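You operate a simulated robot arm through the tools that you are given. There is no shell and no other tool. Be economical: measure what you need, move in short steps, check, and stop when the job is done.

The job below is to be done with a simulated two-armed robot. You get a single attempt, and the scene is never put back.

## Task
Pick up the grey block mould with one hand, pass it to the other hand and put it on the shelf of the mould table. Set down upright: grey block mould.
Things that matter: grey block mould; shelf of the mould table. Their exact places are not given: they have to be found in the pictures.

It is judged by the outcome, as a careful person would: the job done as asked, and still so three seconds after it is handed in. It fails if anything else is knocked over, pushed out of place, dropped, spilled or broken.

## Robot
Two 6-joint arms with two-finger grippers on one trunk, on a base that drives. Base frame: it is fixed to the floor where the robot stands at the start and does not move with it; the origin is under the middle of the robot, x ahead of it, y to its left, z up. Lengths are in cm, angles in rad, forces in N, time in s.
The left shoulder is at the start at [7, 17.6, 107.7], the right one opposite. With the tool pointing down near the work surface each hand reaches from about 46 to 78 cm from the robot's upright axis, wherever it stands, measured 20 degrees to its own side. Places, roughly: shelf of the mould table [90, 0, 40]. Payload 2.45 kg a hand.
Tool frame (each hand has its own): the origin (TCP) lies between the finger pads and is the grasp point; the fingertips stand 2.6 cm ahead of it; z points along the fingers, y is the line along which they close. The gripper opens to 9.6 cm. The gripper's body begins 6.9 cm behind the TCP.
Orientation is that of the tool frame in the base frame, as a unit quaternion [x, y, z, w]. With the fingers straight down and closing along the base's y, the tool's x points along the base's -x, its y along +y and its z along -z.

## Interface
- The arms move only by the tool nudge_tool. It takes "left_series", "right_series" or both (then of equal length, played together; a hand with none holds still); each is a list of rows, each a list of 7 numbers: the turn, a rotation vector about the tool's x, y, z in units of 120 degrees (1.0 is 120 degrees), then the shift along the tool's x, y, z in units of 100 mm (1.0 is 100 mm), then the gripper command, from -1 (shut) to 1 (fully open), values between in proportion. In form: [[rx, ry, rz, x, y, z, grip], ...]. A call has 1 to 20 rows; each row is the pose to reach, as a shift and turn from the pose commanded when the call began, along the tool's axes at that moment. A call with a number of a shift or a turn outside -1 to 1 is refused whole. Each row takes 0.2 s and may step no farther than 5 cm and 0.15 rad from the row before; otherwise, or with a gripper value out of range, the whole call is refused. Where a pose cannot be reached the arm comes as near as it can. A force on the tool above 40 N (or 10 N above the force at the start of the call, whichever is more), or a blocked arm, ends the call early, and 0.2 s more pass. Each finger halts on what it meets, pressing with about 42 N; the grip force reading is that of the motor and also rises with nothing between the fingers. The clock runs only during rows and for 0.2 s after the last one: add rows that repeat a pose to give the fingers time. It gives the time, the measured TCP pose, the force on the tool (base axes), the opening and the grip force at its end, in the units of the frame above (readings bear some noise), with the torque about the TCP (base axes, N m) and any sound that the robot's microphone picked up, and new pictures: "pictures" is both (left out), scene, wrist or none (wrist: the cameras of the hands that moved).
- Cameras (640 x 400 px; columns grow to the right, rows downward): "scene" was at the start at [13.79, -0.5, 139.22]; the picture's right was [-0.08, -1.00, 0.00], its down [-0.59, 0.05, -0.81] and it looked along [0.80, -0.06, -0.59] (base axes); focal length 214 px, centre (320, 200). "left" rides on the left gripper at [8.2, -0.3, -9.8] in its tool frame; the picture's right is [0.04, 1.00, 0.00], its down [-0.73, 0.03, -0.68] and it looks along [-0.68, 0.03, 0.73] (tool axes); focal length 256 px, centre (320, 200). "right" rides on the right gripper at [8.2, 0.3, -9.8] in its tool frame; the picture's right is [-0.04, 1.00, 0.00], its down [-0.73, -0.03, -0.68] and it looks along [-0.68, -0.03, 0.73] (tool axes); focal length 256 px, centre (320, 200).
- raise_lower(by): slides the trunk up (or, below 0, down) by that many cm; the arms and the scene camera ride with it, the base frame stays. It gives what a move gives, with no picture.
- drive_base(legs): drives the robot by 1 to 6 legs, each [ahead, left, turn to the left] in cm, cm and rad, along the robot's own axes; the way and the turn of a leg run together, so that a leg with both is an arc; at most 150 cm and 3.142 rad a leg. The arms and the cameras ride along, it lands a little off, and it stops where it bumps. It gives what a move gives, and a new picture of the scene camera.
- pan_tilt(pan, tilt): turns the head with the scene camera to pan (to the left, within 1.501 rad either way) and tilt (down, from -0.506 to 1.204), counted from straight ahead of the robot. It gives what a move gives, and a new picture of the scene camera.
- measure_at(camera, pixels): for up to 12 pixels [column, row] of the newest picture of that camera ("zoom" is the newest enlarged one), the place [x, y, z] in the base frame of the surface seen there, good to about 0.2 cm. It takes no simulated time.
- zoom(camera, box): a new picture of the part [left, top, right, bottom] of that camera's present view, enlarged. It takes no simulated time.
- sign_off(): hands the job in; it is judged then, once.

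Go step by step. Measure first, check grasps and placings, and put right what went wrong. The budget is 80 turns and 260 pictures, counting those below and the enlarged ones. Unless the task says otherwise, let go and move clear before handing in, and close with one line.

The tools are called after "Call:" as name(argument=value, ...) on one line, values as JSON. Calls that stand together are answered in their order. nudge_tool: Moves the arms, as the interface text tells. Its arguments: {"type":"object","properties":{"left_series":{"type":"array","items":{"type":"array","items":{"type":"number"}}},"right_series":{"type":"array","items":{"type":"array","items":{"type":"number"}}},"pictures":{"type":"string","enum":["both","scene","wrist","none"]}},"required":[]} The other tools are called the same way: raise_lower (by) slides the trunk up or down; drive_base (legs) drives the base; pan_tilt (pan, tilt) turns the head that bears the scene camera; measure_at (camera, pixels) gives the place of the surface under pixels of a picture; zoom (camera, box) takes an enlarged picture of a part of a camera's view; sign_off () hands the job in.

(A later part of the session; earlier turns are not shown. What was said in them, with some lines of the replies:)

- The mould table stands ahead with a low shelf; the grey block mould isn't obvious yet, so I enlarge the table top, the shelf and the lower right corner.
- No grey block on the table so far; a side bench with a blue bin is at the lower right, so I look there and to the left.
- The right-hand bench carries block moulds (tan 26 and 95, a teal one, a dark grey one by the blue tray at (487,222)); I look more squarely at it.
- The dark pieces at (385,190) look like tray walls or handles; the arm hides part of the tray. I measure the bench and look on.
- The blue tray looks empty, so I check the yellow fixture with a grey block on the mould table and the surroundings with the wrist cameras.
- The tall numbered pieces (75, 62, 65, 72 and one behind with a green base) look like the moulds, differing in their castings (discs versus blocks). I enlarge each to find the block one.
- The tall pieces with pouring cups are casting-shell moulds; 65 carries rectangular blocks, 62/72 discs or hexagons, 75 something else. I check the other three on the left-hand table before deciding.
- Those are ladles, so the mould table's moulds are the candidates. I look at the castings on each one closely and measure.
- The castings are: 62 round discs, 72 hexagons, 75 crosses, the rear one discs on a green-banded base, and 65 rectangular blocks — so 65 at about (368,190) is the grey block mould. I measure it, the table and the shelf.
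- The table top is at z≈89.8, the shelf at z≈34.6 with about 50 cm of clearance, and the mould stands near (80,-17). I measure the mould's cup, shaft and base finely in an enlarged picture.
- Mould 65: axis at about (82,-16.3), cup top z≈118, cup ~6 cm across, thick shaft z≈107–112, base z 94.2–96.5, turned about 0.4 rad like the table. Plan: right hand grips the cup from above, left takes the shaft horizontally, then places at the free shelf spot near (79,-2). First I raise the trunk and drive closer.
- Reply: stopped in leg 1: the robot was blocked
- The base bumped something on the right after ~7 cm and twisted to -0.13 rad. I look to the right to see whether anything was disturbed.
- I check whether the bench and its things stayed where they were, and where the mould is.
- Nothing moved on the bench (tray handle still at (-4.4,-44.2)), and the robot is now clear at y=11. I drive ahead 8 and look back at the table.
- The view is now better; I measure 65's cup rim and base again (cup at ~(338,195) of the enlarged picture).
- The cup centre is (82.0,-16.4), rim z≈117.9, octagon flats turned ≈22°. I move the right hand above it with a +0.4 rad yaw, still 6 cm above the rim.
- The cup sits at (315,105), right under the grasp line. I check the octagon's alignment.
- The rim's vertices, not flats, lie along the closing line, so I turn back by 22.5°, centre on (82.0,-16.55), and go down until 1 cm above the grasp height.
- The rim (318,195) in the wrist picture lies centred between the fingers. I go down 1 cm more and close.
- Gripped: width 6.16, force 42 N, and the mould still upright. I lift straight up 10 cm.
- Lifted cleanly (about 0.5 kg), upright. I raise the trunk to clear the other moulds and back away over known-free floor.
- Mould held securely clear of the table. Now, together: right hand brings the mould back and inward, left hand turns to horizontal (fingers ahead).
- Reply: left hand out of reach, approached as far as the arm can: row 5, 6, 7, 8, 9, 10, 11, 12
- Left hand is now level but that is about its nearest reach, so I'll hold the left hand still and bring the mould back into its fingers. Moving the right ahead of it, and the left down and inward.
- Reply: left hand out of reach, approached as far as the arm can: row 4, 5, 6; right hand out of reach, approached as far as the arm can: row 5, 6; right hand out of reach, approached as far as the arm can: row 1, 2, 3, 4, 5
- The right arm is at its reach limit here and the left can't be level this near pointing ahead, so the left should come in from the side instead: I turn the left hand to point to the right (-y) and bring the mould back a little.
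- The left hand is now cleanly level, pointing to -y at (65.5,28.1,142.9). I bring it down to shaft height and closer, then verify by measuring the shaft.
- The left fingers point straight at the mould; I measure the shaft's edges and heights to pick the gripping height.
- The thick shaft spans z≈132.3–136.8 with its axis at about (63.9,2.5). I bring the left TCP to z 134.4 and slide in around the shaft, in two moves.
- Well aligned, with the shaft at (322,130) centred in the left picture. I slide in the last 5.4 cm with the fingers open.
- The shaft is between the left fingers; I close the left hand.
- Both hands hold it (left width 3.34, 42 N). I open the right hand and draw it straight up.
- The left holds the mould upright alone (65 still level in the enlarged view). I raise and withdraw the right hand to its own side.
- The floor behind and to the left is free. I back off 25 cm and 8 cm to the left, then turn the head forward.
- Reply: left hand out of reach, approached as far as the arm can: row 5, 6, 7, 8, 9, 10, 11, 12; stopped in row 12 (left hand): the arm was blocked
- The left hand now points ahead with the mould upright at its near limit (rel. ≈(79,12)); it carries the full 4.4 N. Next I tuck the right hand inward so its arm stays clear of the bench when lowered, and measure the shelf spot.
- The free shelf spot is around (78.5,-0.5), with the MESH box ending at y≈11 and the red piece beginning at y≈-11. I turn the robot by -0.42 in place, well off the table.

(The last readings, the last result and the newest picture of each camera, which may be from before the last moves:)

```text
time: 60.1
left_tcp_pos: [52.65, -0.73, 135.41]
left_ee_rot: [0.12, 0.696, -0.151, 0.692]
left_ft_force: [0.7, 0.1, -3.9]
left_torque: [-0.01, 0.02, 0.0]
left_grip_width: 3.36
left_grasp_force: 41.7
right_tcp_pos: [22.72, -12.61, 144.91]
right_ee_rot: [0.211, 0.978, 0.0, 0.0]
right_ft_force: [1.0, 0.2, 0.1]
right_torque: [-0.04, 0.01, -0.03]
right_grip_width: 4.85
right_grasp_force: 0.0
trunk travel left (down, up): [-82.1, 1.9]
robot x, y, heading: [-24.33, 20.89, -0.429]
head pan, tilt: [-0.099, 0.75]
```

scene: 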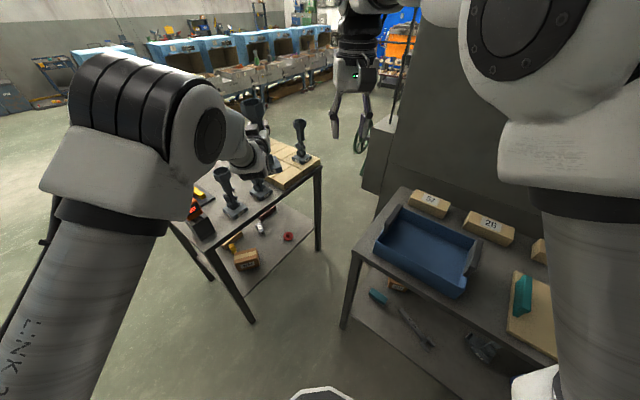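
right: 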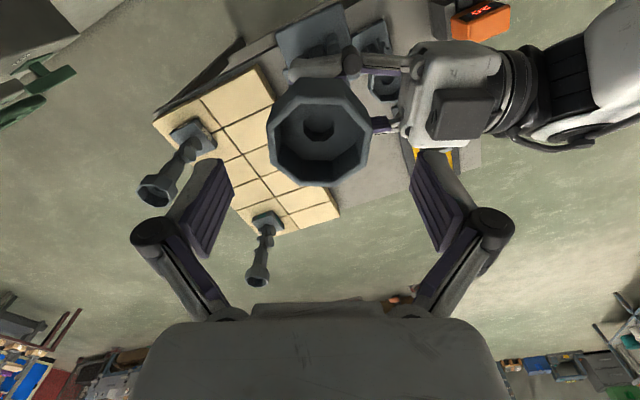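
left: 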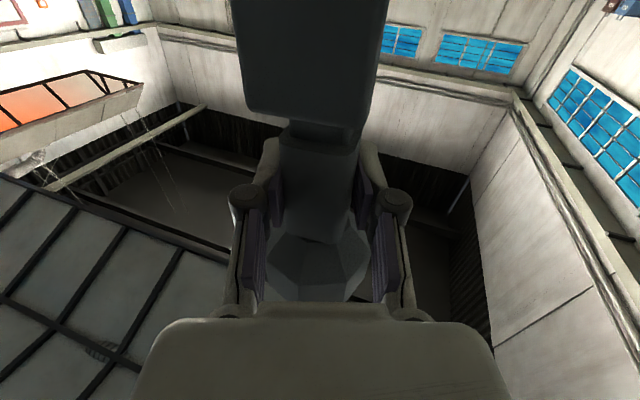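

The hand with the mould is at (52.7,-0.7), 7 cm clear of the table front; the right arm is clear of the bench. I lower the trunk in stages.

Call:
raise_lower(by=-35)

Call:
pan_tilt(pan=-0.1, tilt=0.6)

```text
time: 63.5
left_tcp_pos: [52.6, -0.85, 100.31]
left_ee_rot: [0.119, 0.696, -0.151, 0.692]
left_ft_force: [-0.8, 0.2, -3.4]
left_torque: [0.02, 0.01, 0.01]
left_grip_width: 3.34
left_grasp_force: 41.8
right_tcp_pos: [22.65, -12.82, 110.09]
right_ee_rot: [0.21, 0.978, 0.0, 0.0]
right_ft_force: [-0.5, -0.3, -0.6]
right_torque: [0.02, 0.03, -0.01]
right_grip_width: 4.78
right_grasp_force: 0.0
trunk travel left (down, up): [-47.1, 36.9]
robot x, y, heading: [-23.85, 21.02, -0.43]
head pan, tilt: [-0.099, 0.75]
```

```text
time: 64.2
left_tcp_pos: [52.72, -0.81, 100.36]
left_ee_rot: [0.119, 0.696, -0.15, 0.692]
left_ft_force: [0.2, -0.4, -4.7]
left_torque: [-0.04, 0.02, 0.05]
left_grip_width: 3.36
left_grasp_force: 41.3
right_tcp_pos: [22.44, -12.83, 109.98]
right_ee_rot: [0.211, 0.978, 0.0, 0.0]
right_ft_force: [0.1, 1.2, -0.7]
right_torque: [0.03, 0.03, -0.01]
right_grip_width: 4.8
right_grasp_force: 0.0
trunk travel left (down, up): [-47.1, 36.9]
robot x, y, heading: [-24.18, 21.04, -0.431]
head pan, tilt: [-0.099, 0.6]
```

scene: 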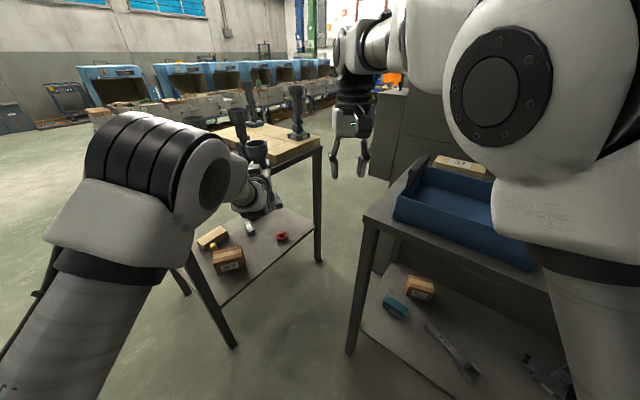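

Everything is clear, though the right hand is fairly near the bench corner at (370,215); I shift it 5 cm inward and lower on.

Call:
nudge_tool(right_series=[[0, 0, 0, 0, 0.25, 0, 0], [0, 0, 0, 0, 0.5, 0, 0], [0, 0, 0, 0, 0.5, 0, 0]], pictures="none")

Call:
raise_lower(by=-25)

Call:
raise_lower(by=-20)

Call:
pan_tilt(pan=0.0, tilt=0.3)

```text
time: 65.0
left_tcp_pos: [52.58, -0.88, 100.33]
left_ee_rot: [0.119, 0.696, -0.151, 0.692]
left_ft_force: [-0.1, -0.2, -4.0]
left_torque: [0.0, 0.01, 0.01]
left_grip_width: 3.35
left_grasp_force: 42.0
right_tcp_pos: [24.45, -8.67, 110.42]
right_ee_rot: [0.213, 0.977, 0.005, 0.003]
right_ft_force: [-0.5, -0.5, -0.5]
right_torque: [0.0, 0.0, 0.0]
right_grip_width: 4.78
right_grasp_force: 0.0
trunk travel left (down, up): [-47.1, 36.9]
robot x, y, heading: [-24.25, 21.21, -0.427]
head pan, tilt: [-0.099, 0.6]
```

```text
time: 67.6
left_tcp_pos: [52.54, -0.83, 75.33]
left_ee_rot: [0.12, 0.696, -0.151, 0.692]
left_ft_force: [0.4, -0.8, -3.0]
left_torque: [0.03, 0.03, 0.0]
left_grip_width: 3.35
left_grasp_force: 41.9
right_tcp_pos: [24.52, -8.56, 85.27]
right_ee_rot: [0.213, 0.977, 0.006, 0.001]
right_ft_force: [-0.6, -0.2, 0.3]
right_torque: [0.0, -0.01, 0.02]
right_grip_width: 4.81
right_grasp_force: 0.0
trunk travel left (down, up): [-22.1, 61.9]
robot x, y, heading: [-24.12, 21.26, -0.425]
head pan, tilt: [-0.099, 0.6]
```

```text
time: 69.8
left_tcp_pos: [52.53, -0.83, 55.3]
left_ee_rot: [0.12, 0.696, -0.149, 0.692]
left_ft_force: [-0.1, 0.2, -4.1]
left_torque: [0.0, -0.03, 0.01]
left_grip_width: 3.37
left_grasp_force: 42.5
right_tcp_pos: [24.42, -8.64, 65.18]
right_ee_rot: [0.214, 0.977, 0.006, 0.002]
right_ft_force: [0.1, -0.5, 0.5]
right_torque: [-0.01, 0.02, 0.0]
right_grip_width: 4.78
right_grasp_force: 0.2
trunk travel left (down, up): [-2.1, 81.9]
robot x, y, heading: [-24.17, 21.0, -0.432]
head pan, tilt: [-0.099, 0.6]
```

```text
time: 70.6
left_tcp_pos: [52.71, -0.82, 55.3]
left_ee_rot: [0.121, 0.696, -0.151, 0.692]
left_ft_force: [-0.5, 0.5, -4.1]
left_torque: [0.04, 0.02, -0.01]
left_grip_width: 3.34
left_grasp_force: 41.7
right_tcp_pos: [24.49, -8.64, 65.2]
right_ee_rot: [0.213, 0.977, 0.006, 0.001]
right_ft_force: [0.5, 0.8, 0.1]
right_torque: [-0.02, 0.03, 0.0]
right_grip_width: 4.8
right_grasp_force: 0.0
trunk travel left (down, up): [-2.1, 81.9]
robot x, y, heading: [-24.2, 20.89, -0.43]
head pan, tilt: [0.0, 0.3]
```

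scene: 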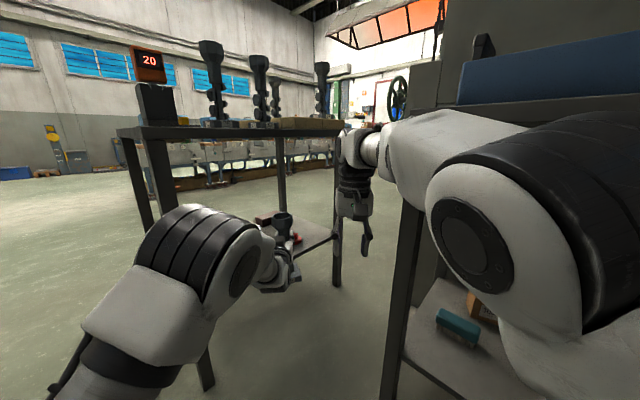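

Low enough: TCP z 55.3, so the base is ≈4 cm above the shelf. I drive toward the spot in steps, 14 cm of world +x first.

Call:
drive_base(legs=[[12.6, 6, 0]])

Call:
zoom(camera="left", box=[0, 0, 640, 400])

```text
time: 71.9
left_tcp_pos: [66.62, -0.97, 55.35]
left_ee_rot: [0.121, 0.696, -0.151, 0.692]
left_ft_force: [-0.5, 0.1, -4.1]
left_torque: [-0.02, 0.02, -0.03]
left_grip_width: 3.35
left_grasp_force: 41.7
right_tcp_pos: [38.44, -8.65, 65.22]
right_ee_rot: [0.213, 0.977, 0.007, 0.002]
right_ft_force: [0.2, 0.3, -0.1]
right_torque: [0.04, -0.01, -0.01]
right_grip_width: 4.8
right_grasp_force: 0.0
trunk travel left (down, up): [-2.1, 81.9]
robot x, y, heading: [-10.1, 21.25, -0.438]
head pan, tilt: [0.0, 0.3]
```

scene: 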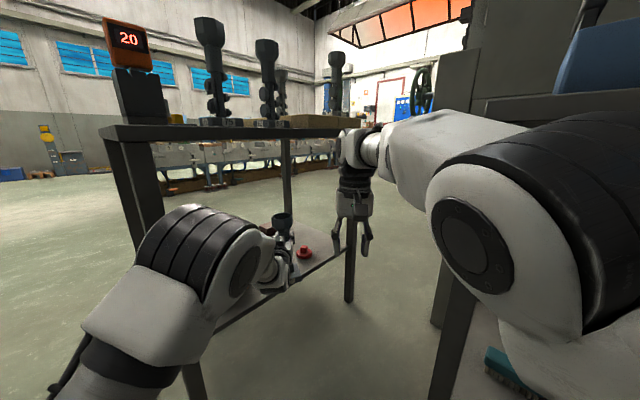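

```text
1.00 times, centred on (320, 200) of left (not enlarged: the box is as wide or as high as the picture)
```

zoom: 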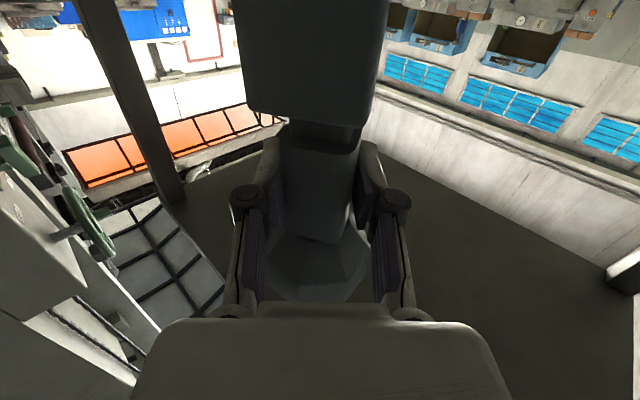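

On course, mould over the shelf front. I check the left elbow's clearance to the table leg before the last part.

Call:
measure_at(camera="scene", pixels=[[250, 240], [200, 210], [150, 235], [245, 270], [150, 190], [135, 200], [195, 380], [275, 262], [283, 218], [305, 252]])

```text
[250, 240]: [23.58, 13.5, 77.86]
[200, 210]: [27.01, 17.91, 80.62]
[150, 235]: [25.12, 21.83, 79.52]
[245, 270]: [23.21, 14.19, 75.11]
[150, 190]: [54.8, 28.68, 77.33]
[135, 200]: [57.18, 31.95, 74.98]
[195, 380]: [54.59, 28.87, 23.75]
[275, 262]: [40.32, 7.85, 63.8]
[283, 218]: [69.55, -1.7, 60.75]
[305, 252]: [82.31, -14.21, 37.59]
```

The elbow will stay about 15 cm from the leg. I drive the last 12 cm.

Call:
drive_base(legs=[[10.6, 5.6, 0]])

Call:
zoom(camera="scene", box=[200, 180, 400, 330])

```text
time: 73.1
left_tcp_pos: [78.68, -0.29, 55.26]
left_ee_rot: [0.12, 0.696, -0.151, 0.691]
left_ft_force: [0.7, 0.4, -3.4]
left_torque: [0.02, 0.01, 0.0]
left_grip_width: 3.32
left_grasp_force: 42.5
right_tcp_pos: [50.42, -8.15, 65.16]
right_ee_rot: [0.215, 0.977, 0.007, 0.002]
right_ft_force: [0.1, 0.5, 0.0]
right_torque: [0.02, 0.0, 0.0]
right_grip_width: 4.79
right_grasp_force: 0.1
trunk travel left (down, up): [-2.1, 81.9]
robot x, y, heading: [1.73, 21.54, -0.434]
head pan, tilt: [0.0, 0.3]
```

scene: 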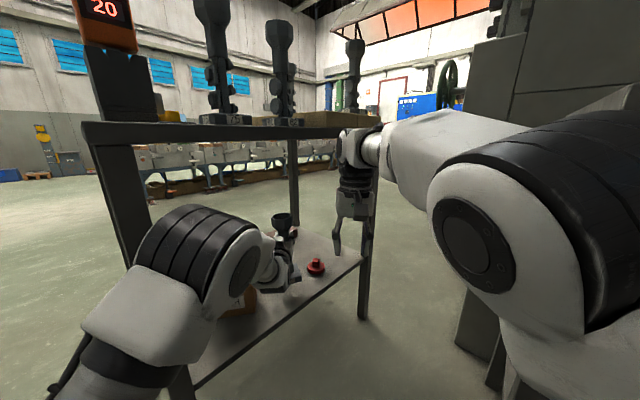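

```text
2.67 times, centred on (300, 255) of scene
```

zoom: 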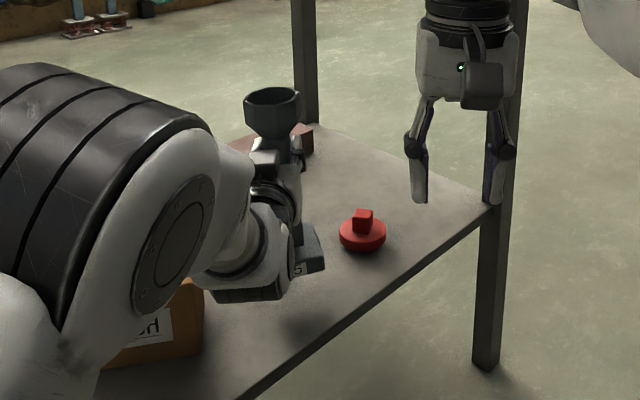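

TCP at (78.7,-0.3): the mould is over the spot. I look with the right wrist camera to see the base and the gap.

Call:
zoom(camera="right", box=[0, 0, 640, 400])

Call:
measure_at(camera="scene", pixels=[[318, 275], [312, 272], [311, 281], [282, 220], [316, 265], [300, 305]])

```text
1.00 times, centred on (320, 200) of right (not enlarged: the box is as wide or as high as the picture)
```

zoom: 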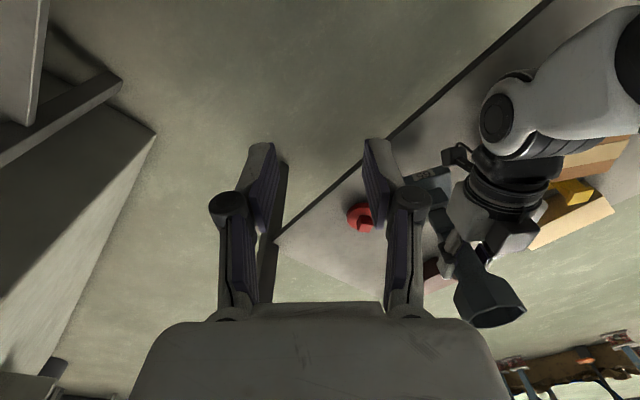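

```text
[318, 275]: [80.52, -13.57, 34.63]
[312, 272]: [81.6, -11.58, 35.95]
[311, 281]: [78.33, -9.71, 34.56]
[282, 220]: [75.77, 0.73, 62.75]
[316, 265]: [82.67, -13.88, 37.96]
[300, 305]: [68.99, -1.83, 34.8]
```

Call:
zoom(camera="right", box=[330, 110, 560, 340])

Call:
measure_at(camera="right", pixels=[[405, 177], [425, 174], [445, 171], [430, 168], [448, 200], [407, 183], [525, 305], [455, 305], [500, 325], [360, 218]])

```text
1.74 times, centred on (445, 225) of right
```

zoom: 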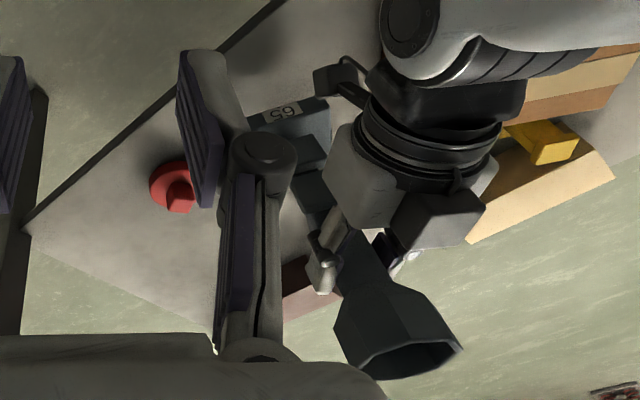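

```text
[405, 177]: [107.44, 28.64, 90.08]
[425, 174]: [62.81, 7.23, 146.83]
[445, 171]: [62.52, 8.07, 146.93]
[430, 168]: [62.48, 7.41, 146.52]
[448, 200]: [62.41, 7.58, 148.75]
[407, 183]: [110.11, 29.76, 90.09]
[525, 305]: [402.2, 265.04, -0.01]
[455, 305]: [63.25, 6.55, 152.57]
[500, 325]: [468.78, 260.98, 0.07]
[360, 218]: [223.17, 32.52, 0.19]
```

I measure on the enlarged picture, which is current.

Call:
measure_at(camera="zoom", pixels=[[265, 118], [285, 112], [325, 100], [283, 102], [320, 118], [175, 190], [435, 345], [370, 352], [300, 130], [260, 80], [490, 75]])

```text
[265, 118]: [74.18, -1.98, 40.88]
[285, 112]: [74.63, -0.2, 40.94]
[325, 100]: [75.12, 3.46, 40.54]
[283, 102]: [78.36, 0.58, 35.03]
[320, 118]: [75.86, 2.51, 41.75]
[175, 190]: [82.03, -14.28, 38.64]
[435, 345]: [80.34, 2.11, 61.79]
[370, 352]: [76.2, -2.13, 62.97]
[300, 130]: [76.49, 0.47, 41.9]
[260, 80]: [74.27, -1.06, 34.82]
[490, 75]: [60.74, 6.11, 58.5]
```

The base bottom is ~39.3, the shelf 34.7, and the hand leans 0.044 rad sideways. I correct that lean and lower 3.5 cm.

Call:
nudge_tool(left_series=[[0, 0, 0.01, 0.05, 0, 0, -1], [0, 0, 0.021, 0.1, 0, 0, -1], [0, 0, 0.021, 0.18, 0, 0, -1], [0, 0, 0.021, 0.26, 0, 0, -1], [0, 0, 0.021, 0.35, 0, 0, -1], [0, 0, 0.021, 0.35, 0, 0, -1]], pictures="scene")

Call:
zoom(camera="right", box=[330, 110, 560, 340])

Call:
measure_at(camera="zoom", pixels=[[265, 118], [285, 112], [325, 100], [300, 130], [435, 345], [370, 352], [340, 350], [455, 350]])

```text
time: 74.5
left_tcp_pos: [78.45, -0.57, 51.86]
left_ee_rot: [0.136, 0.693, -0.136, 0.695]
left_ft_force: [-0.1, 0.0, -3.8]
left_torque: [0.01, 0.05, 0.03]
left_grip_width: 3.36
left_grasp_force: 42.1
right_tcp_pos: [50.45, -8.15, 65.28]
right_ee_rot: [0.216, 0.976, 0.007, 0.001]
right_ft_force: [0.0, 0.0, -0.2]
right_torque: [0.02, 0.01, 0.01]
right_grip_width: 4.83
right_grasp_force: 0.1
trunk travel left (down, up): [-2.1, 81.9]
robot x, y, heading: [1.99, 21.99, -0.43]
head pan, tilt: [0.0, 0.3]
```

scene: 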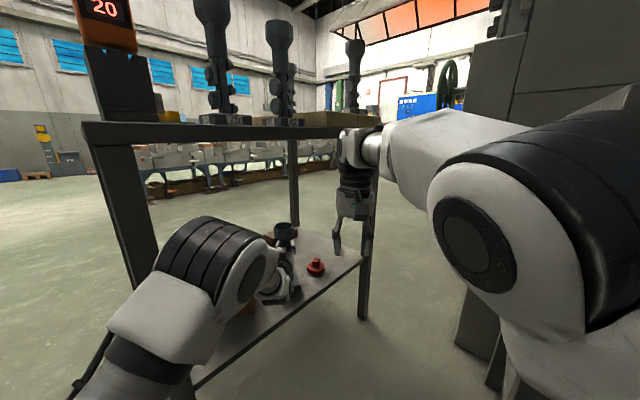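

```text
1.74 times, centred on (445, 225) of right
```

zoom: 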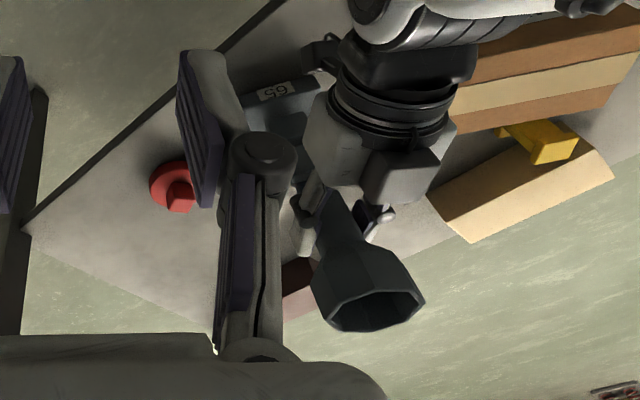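

```text
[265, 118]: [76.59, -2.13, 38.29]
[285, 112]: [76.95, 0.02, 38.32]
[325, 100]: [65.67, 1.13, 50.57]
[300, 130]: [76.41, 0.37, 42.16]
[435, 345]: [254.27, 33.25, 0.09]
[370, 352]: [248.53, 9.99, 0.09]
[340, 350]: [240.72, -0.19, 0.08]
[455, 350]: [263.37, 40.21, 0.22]
```

Base top now at z 38.3, so the bottom is ≈1.3 cm above the shelf. I lower gently, 1.0 cm first and then smaller steps.

Call:
nudge_tool(left_series=[[0, 0, 0, 0.03, 0, 0, -1], [0, 0, 0, 0.06, 0, 0, -1], [0, 0, 0, 0.09, 0, 0, -1], [0, 0, 0, 0.09, 0, 0, -1]], pictures="none")

Call:
nudge_tool(left_series=[[0, 0, 0, 0.015, 0, 0, -1], [0, 0, 0, 0.02, 0, 0, -1], [0, 0, 0, 0.02, 0, 0, -1]], pictures="none")

```text
time: 75.5
left_tcp_pos: [78.41, -0.58, 51.01]
left_ee_rot: [0.137, 0.693, -0.137, 0.695]
left_ft_force: [0.6, 0.1, -3.3]
left_torque: [0.02, -0.02, -0.01]
left_grip_width: 3.33
left_grasp_force: 41.8
right_tcp_pos: [50.27, -8.15, 65.28]
right_ee_rot: [0.215, 0.977, 0.007, 0.003]
right_ft_force: [0.3, 0.5, -0.4]
right_torque: [0.0, -0.03, -0.04]
right_grip_width: 4.82
right_grasp_force: 0.0
trunk travel left (down, up): [-2.1, 81.9]
robot x, y, heading: [1.75, 21.16, -0.433]
head pan, tilt: [0.0, 0.3]
```

```text
time: 76.3
left_tcp_pos: [78.38, -0.6, 50.97]
left_ee_rot: [0.136, 0.692, -0.137, 0.696]
left_ft_force: [-0.3, -2.7, 5.9]
left_torque: [0.02, 0.26, 0.07]
left_grip_width: 3.3
left_grasp_force: 42.2
right_tcp_pos: [50.31, -8.16, 65.31]
right_ee_rot: [0.215, 0.976, 0.006, 0.002]
right_ft_force: [-0.6, -0.5, 0.7]
right_torque: [0.01, 0.01, 0.03]
right_grip_width: 4.81
right_grasp_force: 0.1
trunk travel left (down, up): [-2.1, 81.9]
robot x, y, heading: [1.87, 21.77, -0.432]
head pan, tilt: [0.0, 0.3]
```

The force turned from -4 to +6 N: the base rests on the shelf. I check, then open the left hand.

Call:
nudge_tool(left_series=[[0, 0, 0, 0, 0, 0, -0.2], [0, 0, 0, 0, 0, 0, 0.1], [0, 0, 0, 0, 0, 0, 0.5], [0, 0, 0, 0, 0, 0, 1], [0, 0, 0, 0, 0, 0, 1]], pictures="scene")

Call:
zoom(camera="right", box=[330, 110, 560, 340])

Call:
zoom(camera="left", box=[160, 0, 480, 320])

```text
time: 77.5
left_tcp_pos: [78.46, -0.63, 50.76]
left_ee_rot: [0.135, 0.693, -0.135, 0.695]
left_ft_force: [0.0, 0.0, -0.1]
left_torque: [-0.03, -0.01, 0.01]
left_grip_width: 9.6
left_grasp_force: 0.1
right_tcp_pos: [50.43, -8.1, 65.38]
right_ee_rot: [0.215, 0.977, 0.007, 0.001]
right_ft_force: [-0.1, -1.0, 0.0]
right_torque: [0.01, -0.03, -0.02]
right_grip_width: 4.77
right_grasp_force: 0.0
trunk travel left (down, up): [-2.1, 81.9]
robot x, y, heading: [2.11, 21.75, -0.433]
head pan, tilt: [0.0, 0.3]
```

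scene: 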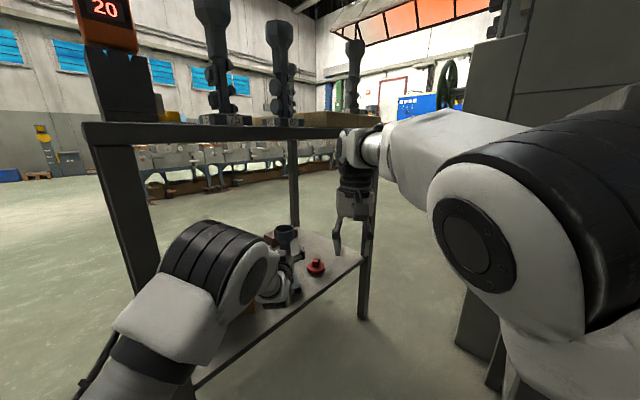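

```text
1.74 times, centred on (445, 225) of right
```

zoom: 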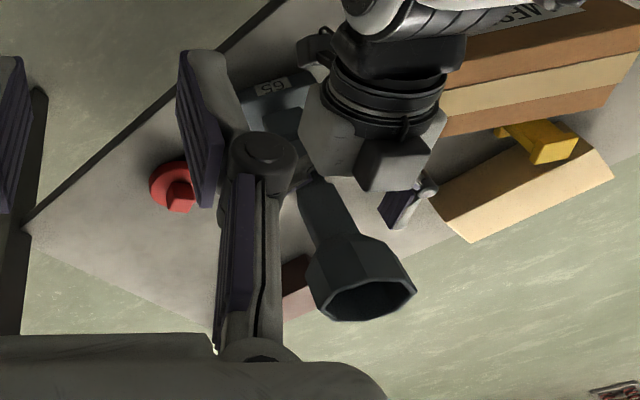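

```text
1.25 times, centred on (320, 160) of left
```

zoom: 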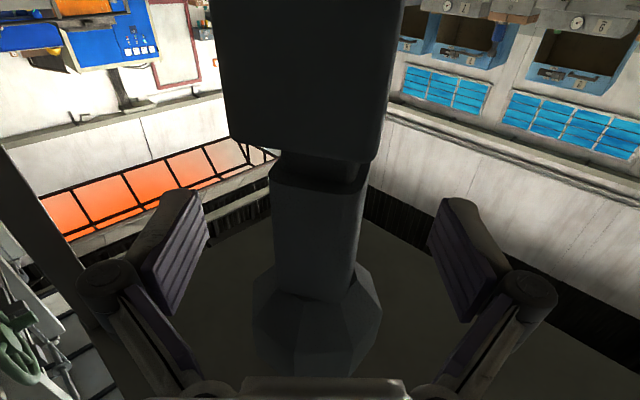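

Released and standing upright; the shaft is centred with ~3 cm free on either side. I back the base straight out along the hand's line.

Call:
drive_base(legs=[[-14, -0.65, 0]])

Call:
drive_base(legs=[[-14, -0.65, 0]])

Call:
zoom(camera="scene", box=[180, 160, 420, 330])

```text
time: 78.8
left_tcp_pos: [65.82, 4.66, 50.78]
left_ee_rot: [0.136, 0.693, -0.136, 0.695]
left_ft_force: [-0.5, 0.3, -0.8]
left_torque: [0.0, 0.0, -0.02]
left_grip_width: 9.58
left_grasp_force: 0.1
right_tcp_pos: [37.71, -2.98, 65.36]
right_ee_rot: [0.215, 0.977, 0.007, 0.001]
right_ft_force: [-0.4, 0.1, -0.7]
right_torque: [0.01, -0.02, -0.01]
right_grip_width: 4.79
right_grasp_force: 0.1
trunk travel left (down, up): [-2.1, 81.9]
robot x, y, heading: [-10.55, 26.75, -0.431]
head pan, tilt: [0.0, 0.3]
```

scene: 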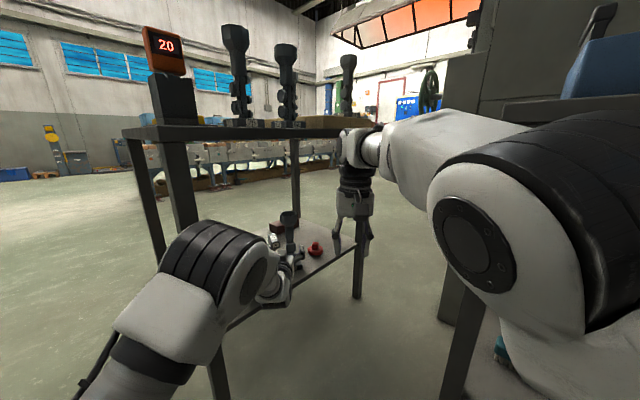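

```text
time: 80.2
left_tcp_pos: [52.94, 9.86, 50.85]
left_ee_rot: [0.136, 0.693, -0.136, 0.695]
left_ft_force: [0.9, 0.2, -0.2]
left_torque: [-0.01, -0.02, -0.01]
left_grip_width: 9.59
left_grasp_force: 0.2
right_tcp_pos: [24.87, 2.16, 65.39]
right_ee_rot: [0.215, 0.977, 0.007, 0.003]
right_ft_force: [0.7, -0.2, 0.4]
right_torque: [0.0, -0.02, 0.02]
right_grip_width: 4.79
right_grasp_force: 0.1
trunk travel left (down, up): [-2.1, 81.9]
robot x, y, heading: [-23.32, 31.95, -0.431]
head pan, tilt: [0.0, 0.3]
```

scene: 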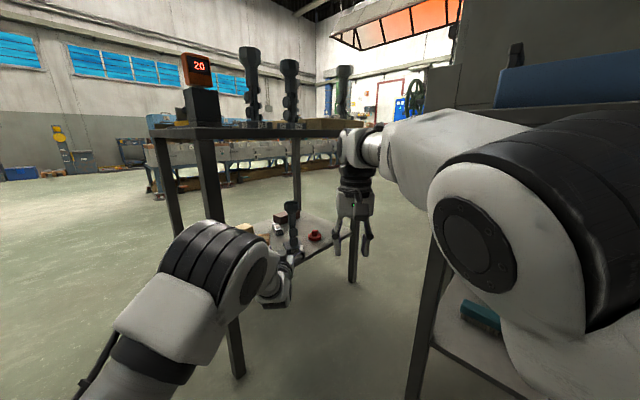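

```text
2.35 times, centred on (300, 245) of scene
```

zoom: 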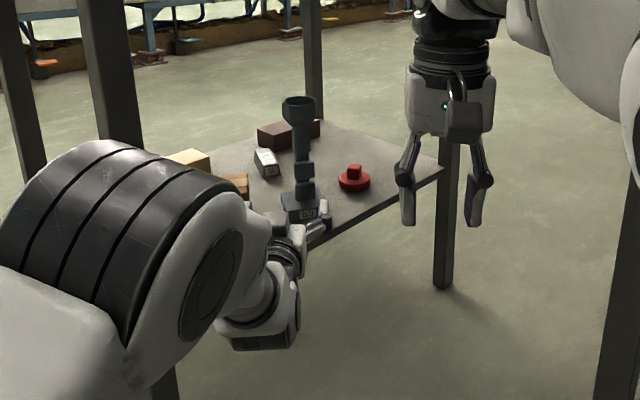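

Mould 65 stands upright on the shelf between the MESH box and the red piece, both hands are clear of it, and nothing else in view has moved. I hand in.

Call:
sign_off()

```text
The job is handed in.
```

I took the grey block mould to be number 65, the one with rectangular blocks on its stem. It was picked up with the right hand, passed to the left hand and set upright on the shelf of the mould table. One thing went wrong on the way: the base bumped the bench on the right early on, and I saw nothing there displaced.
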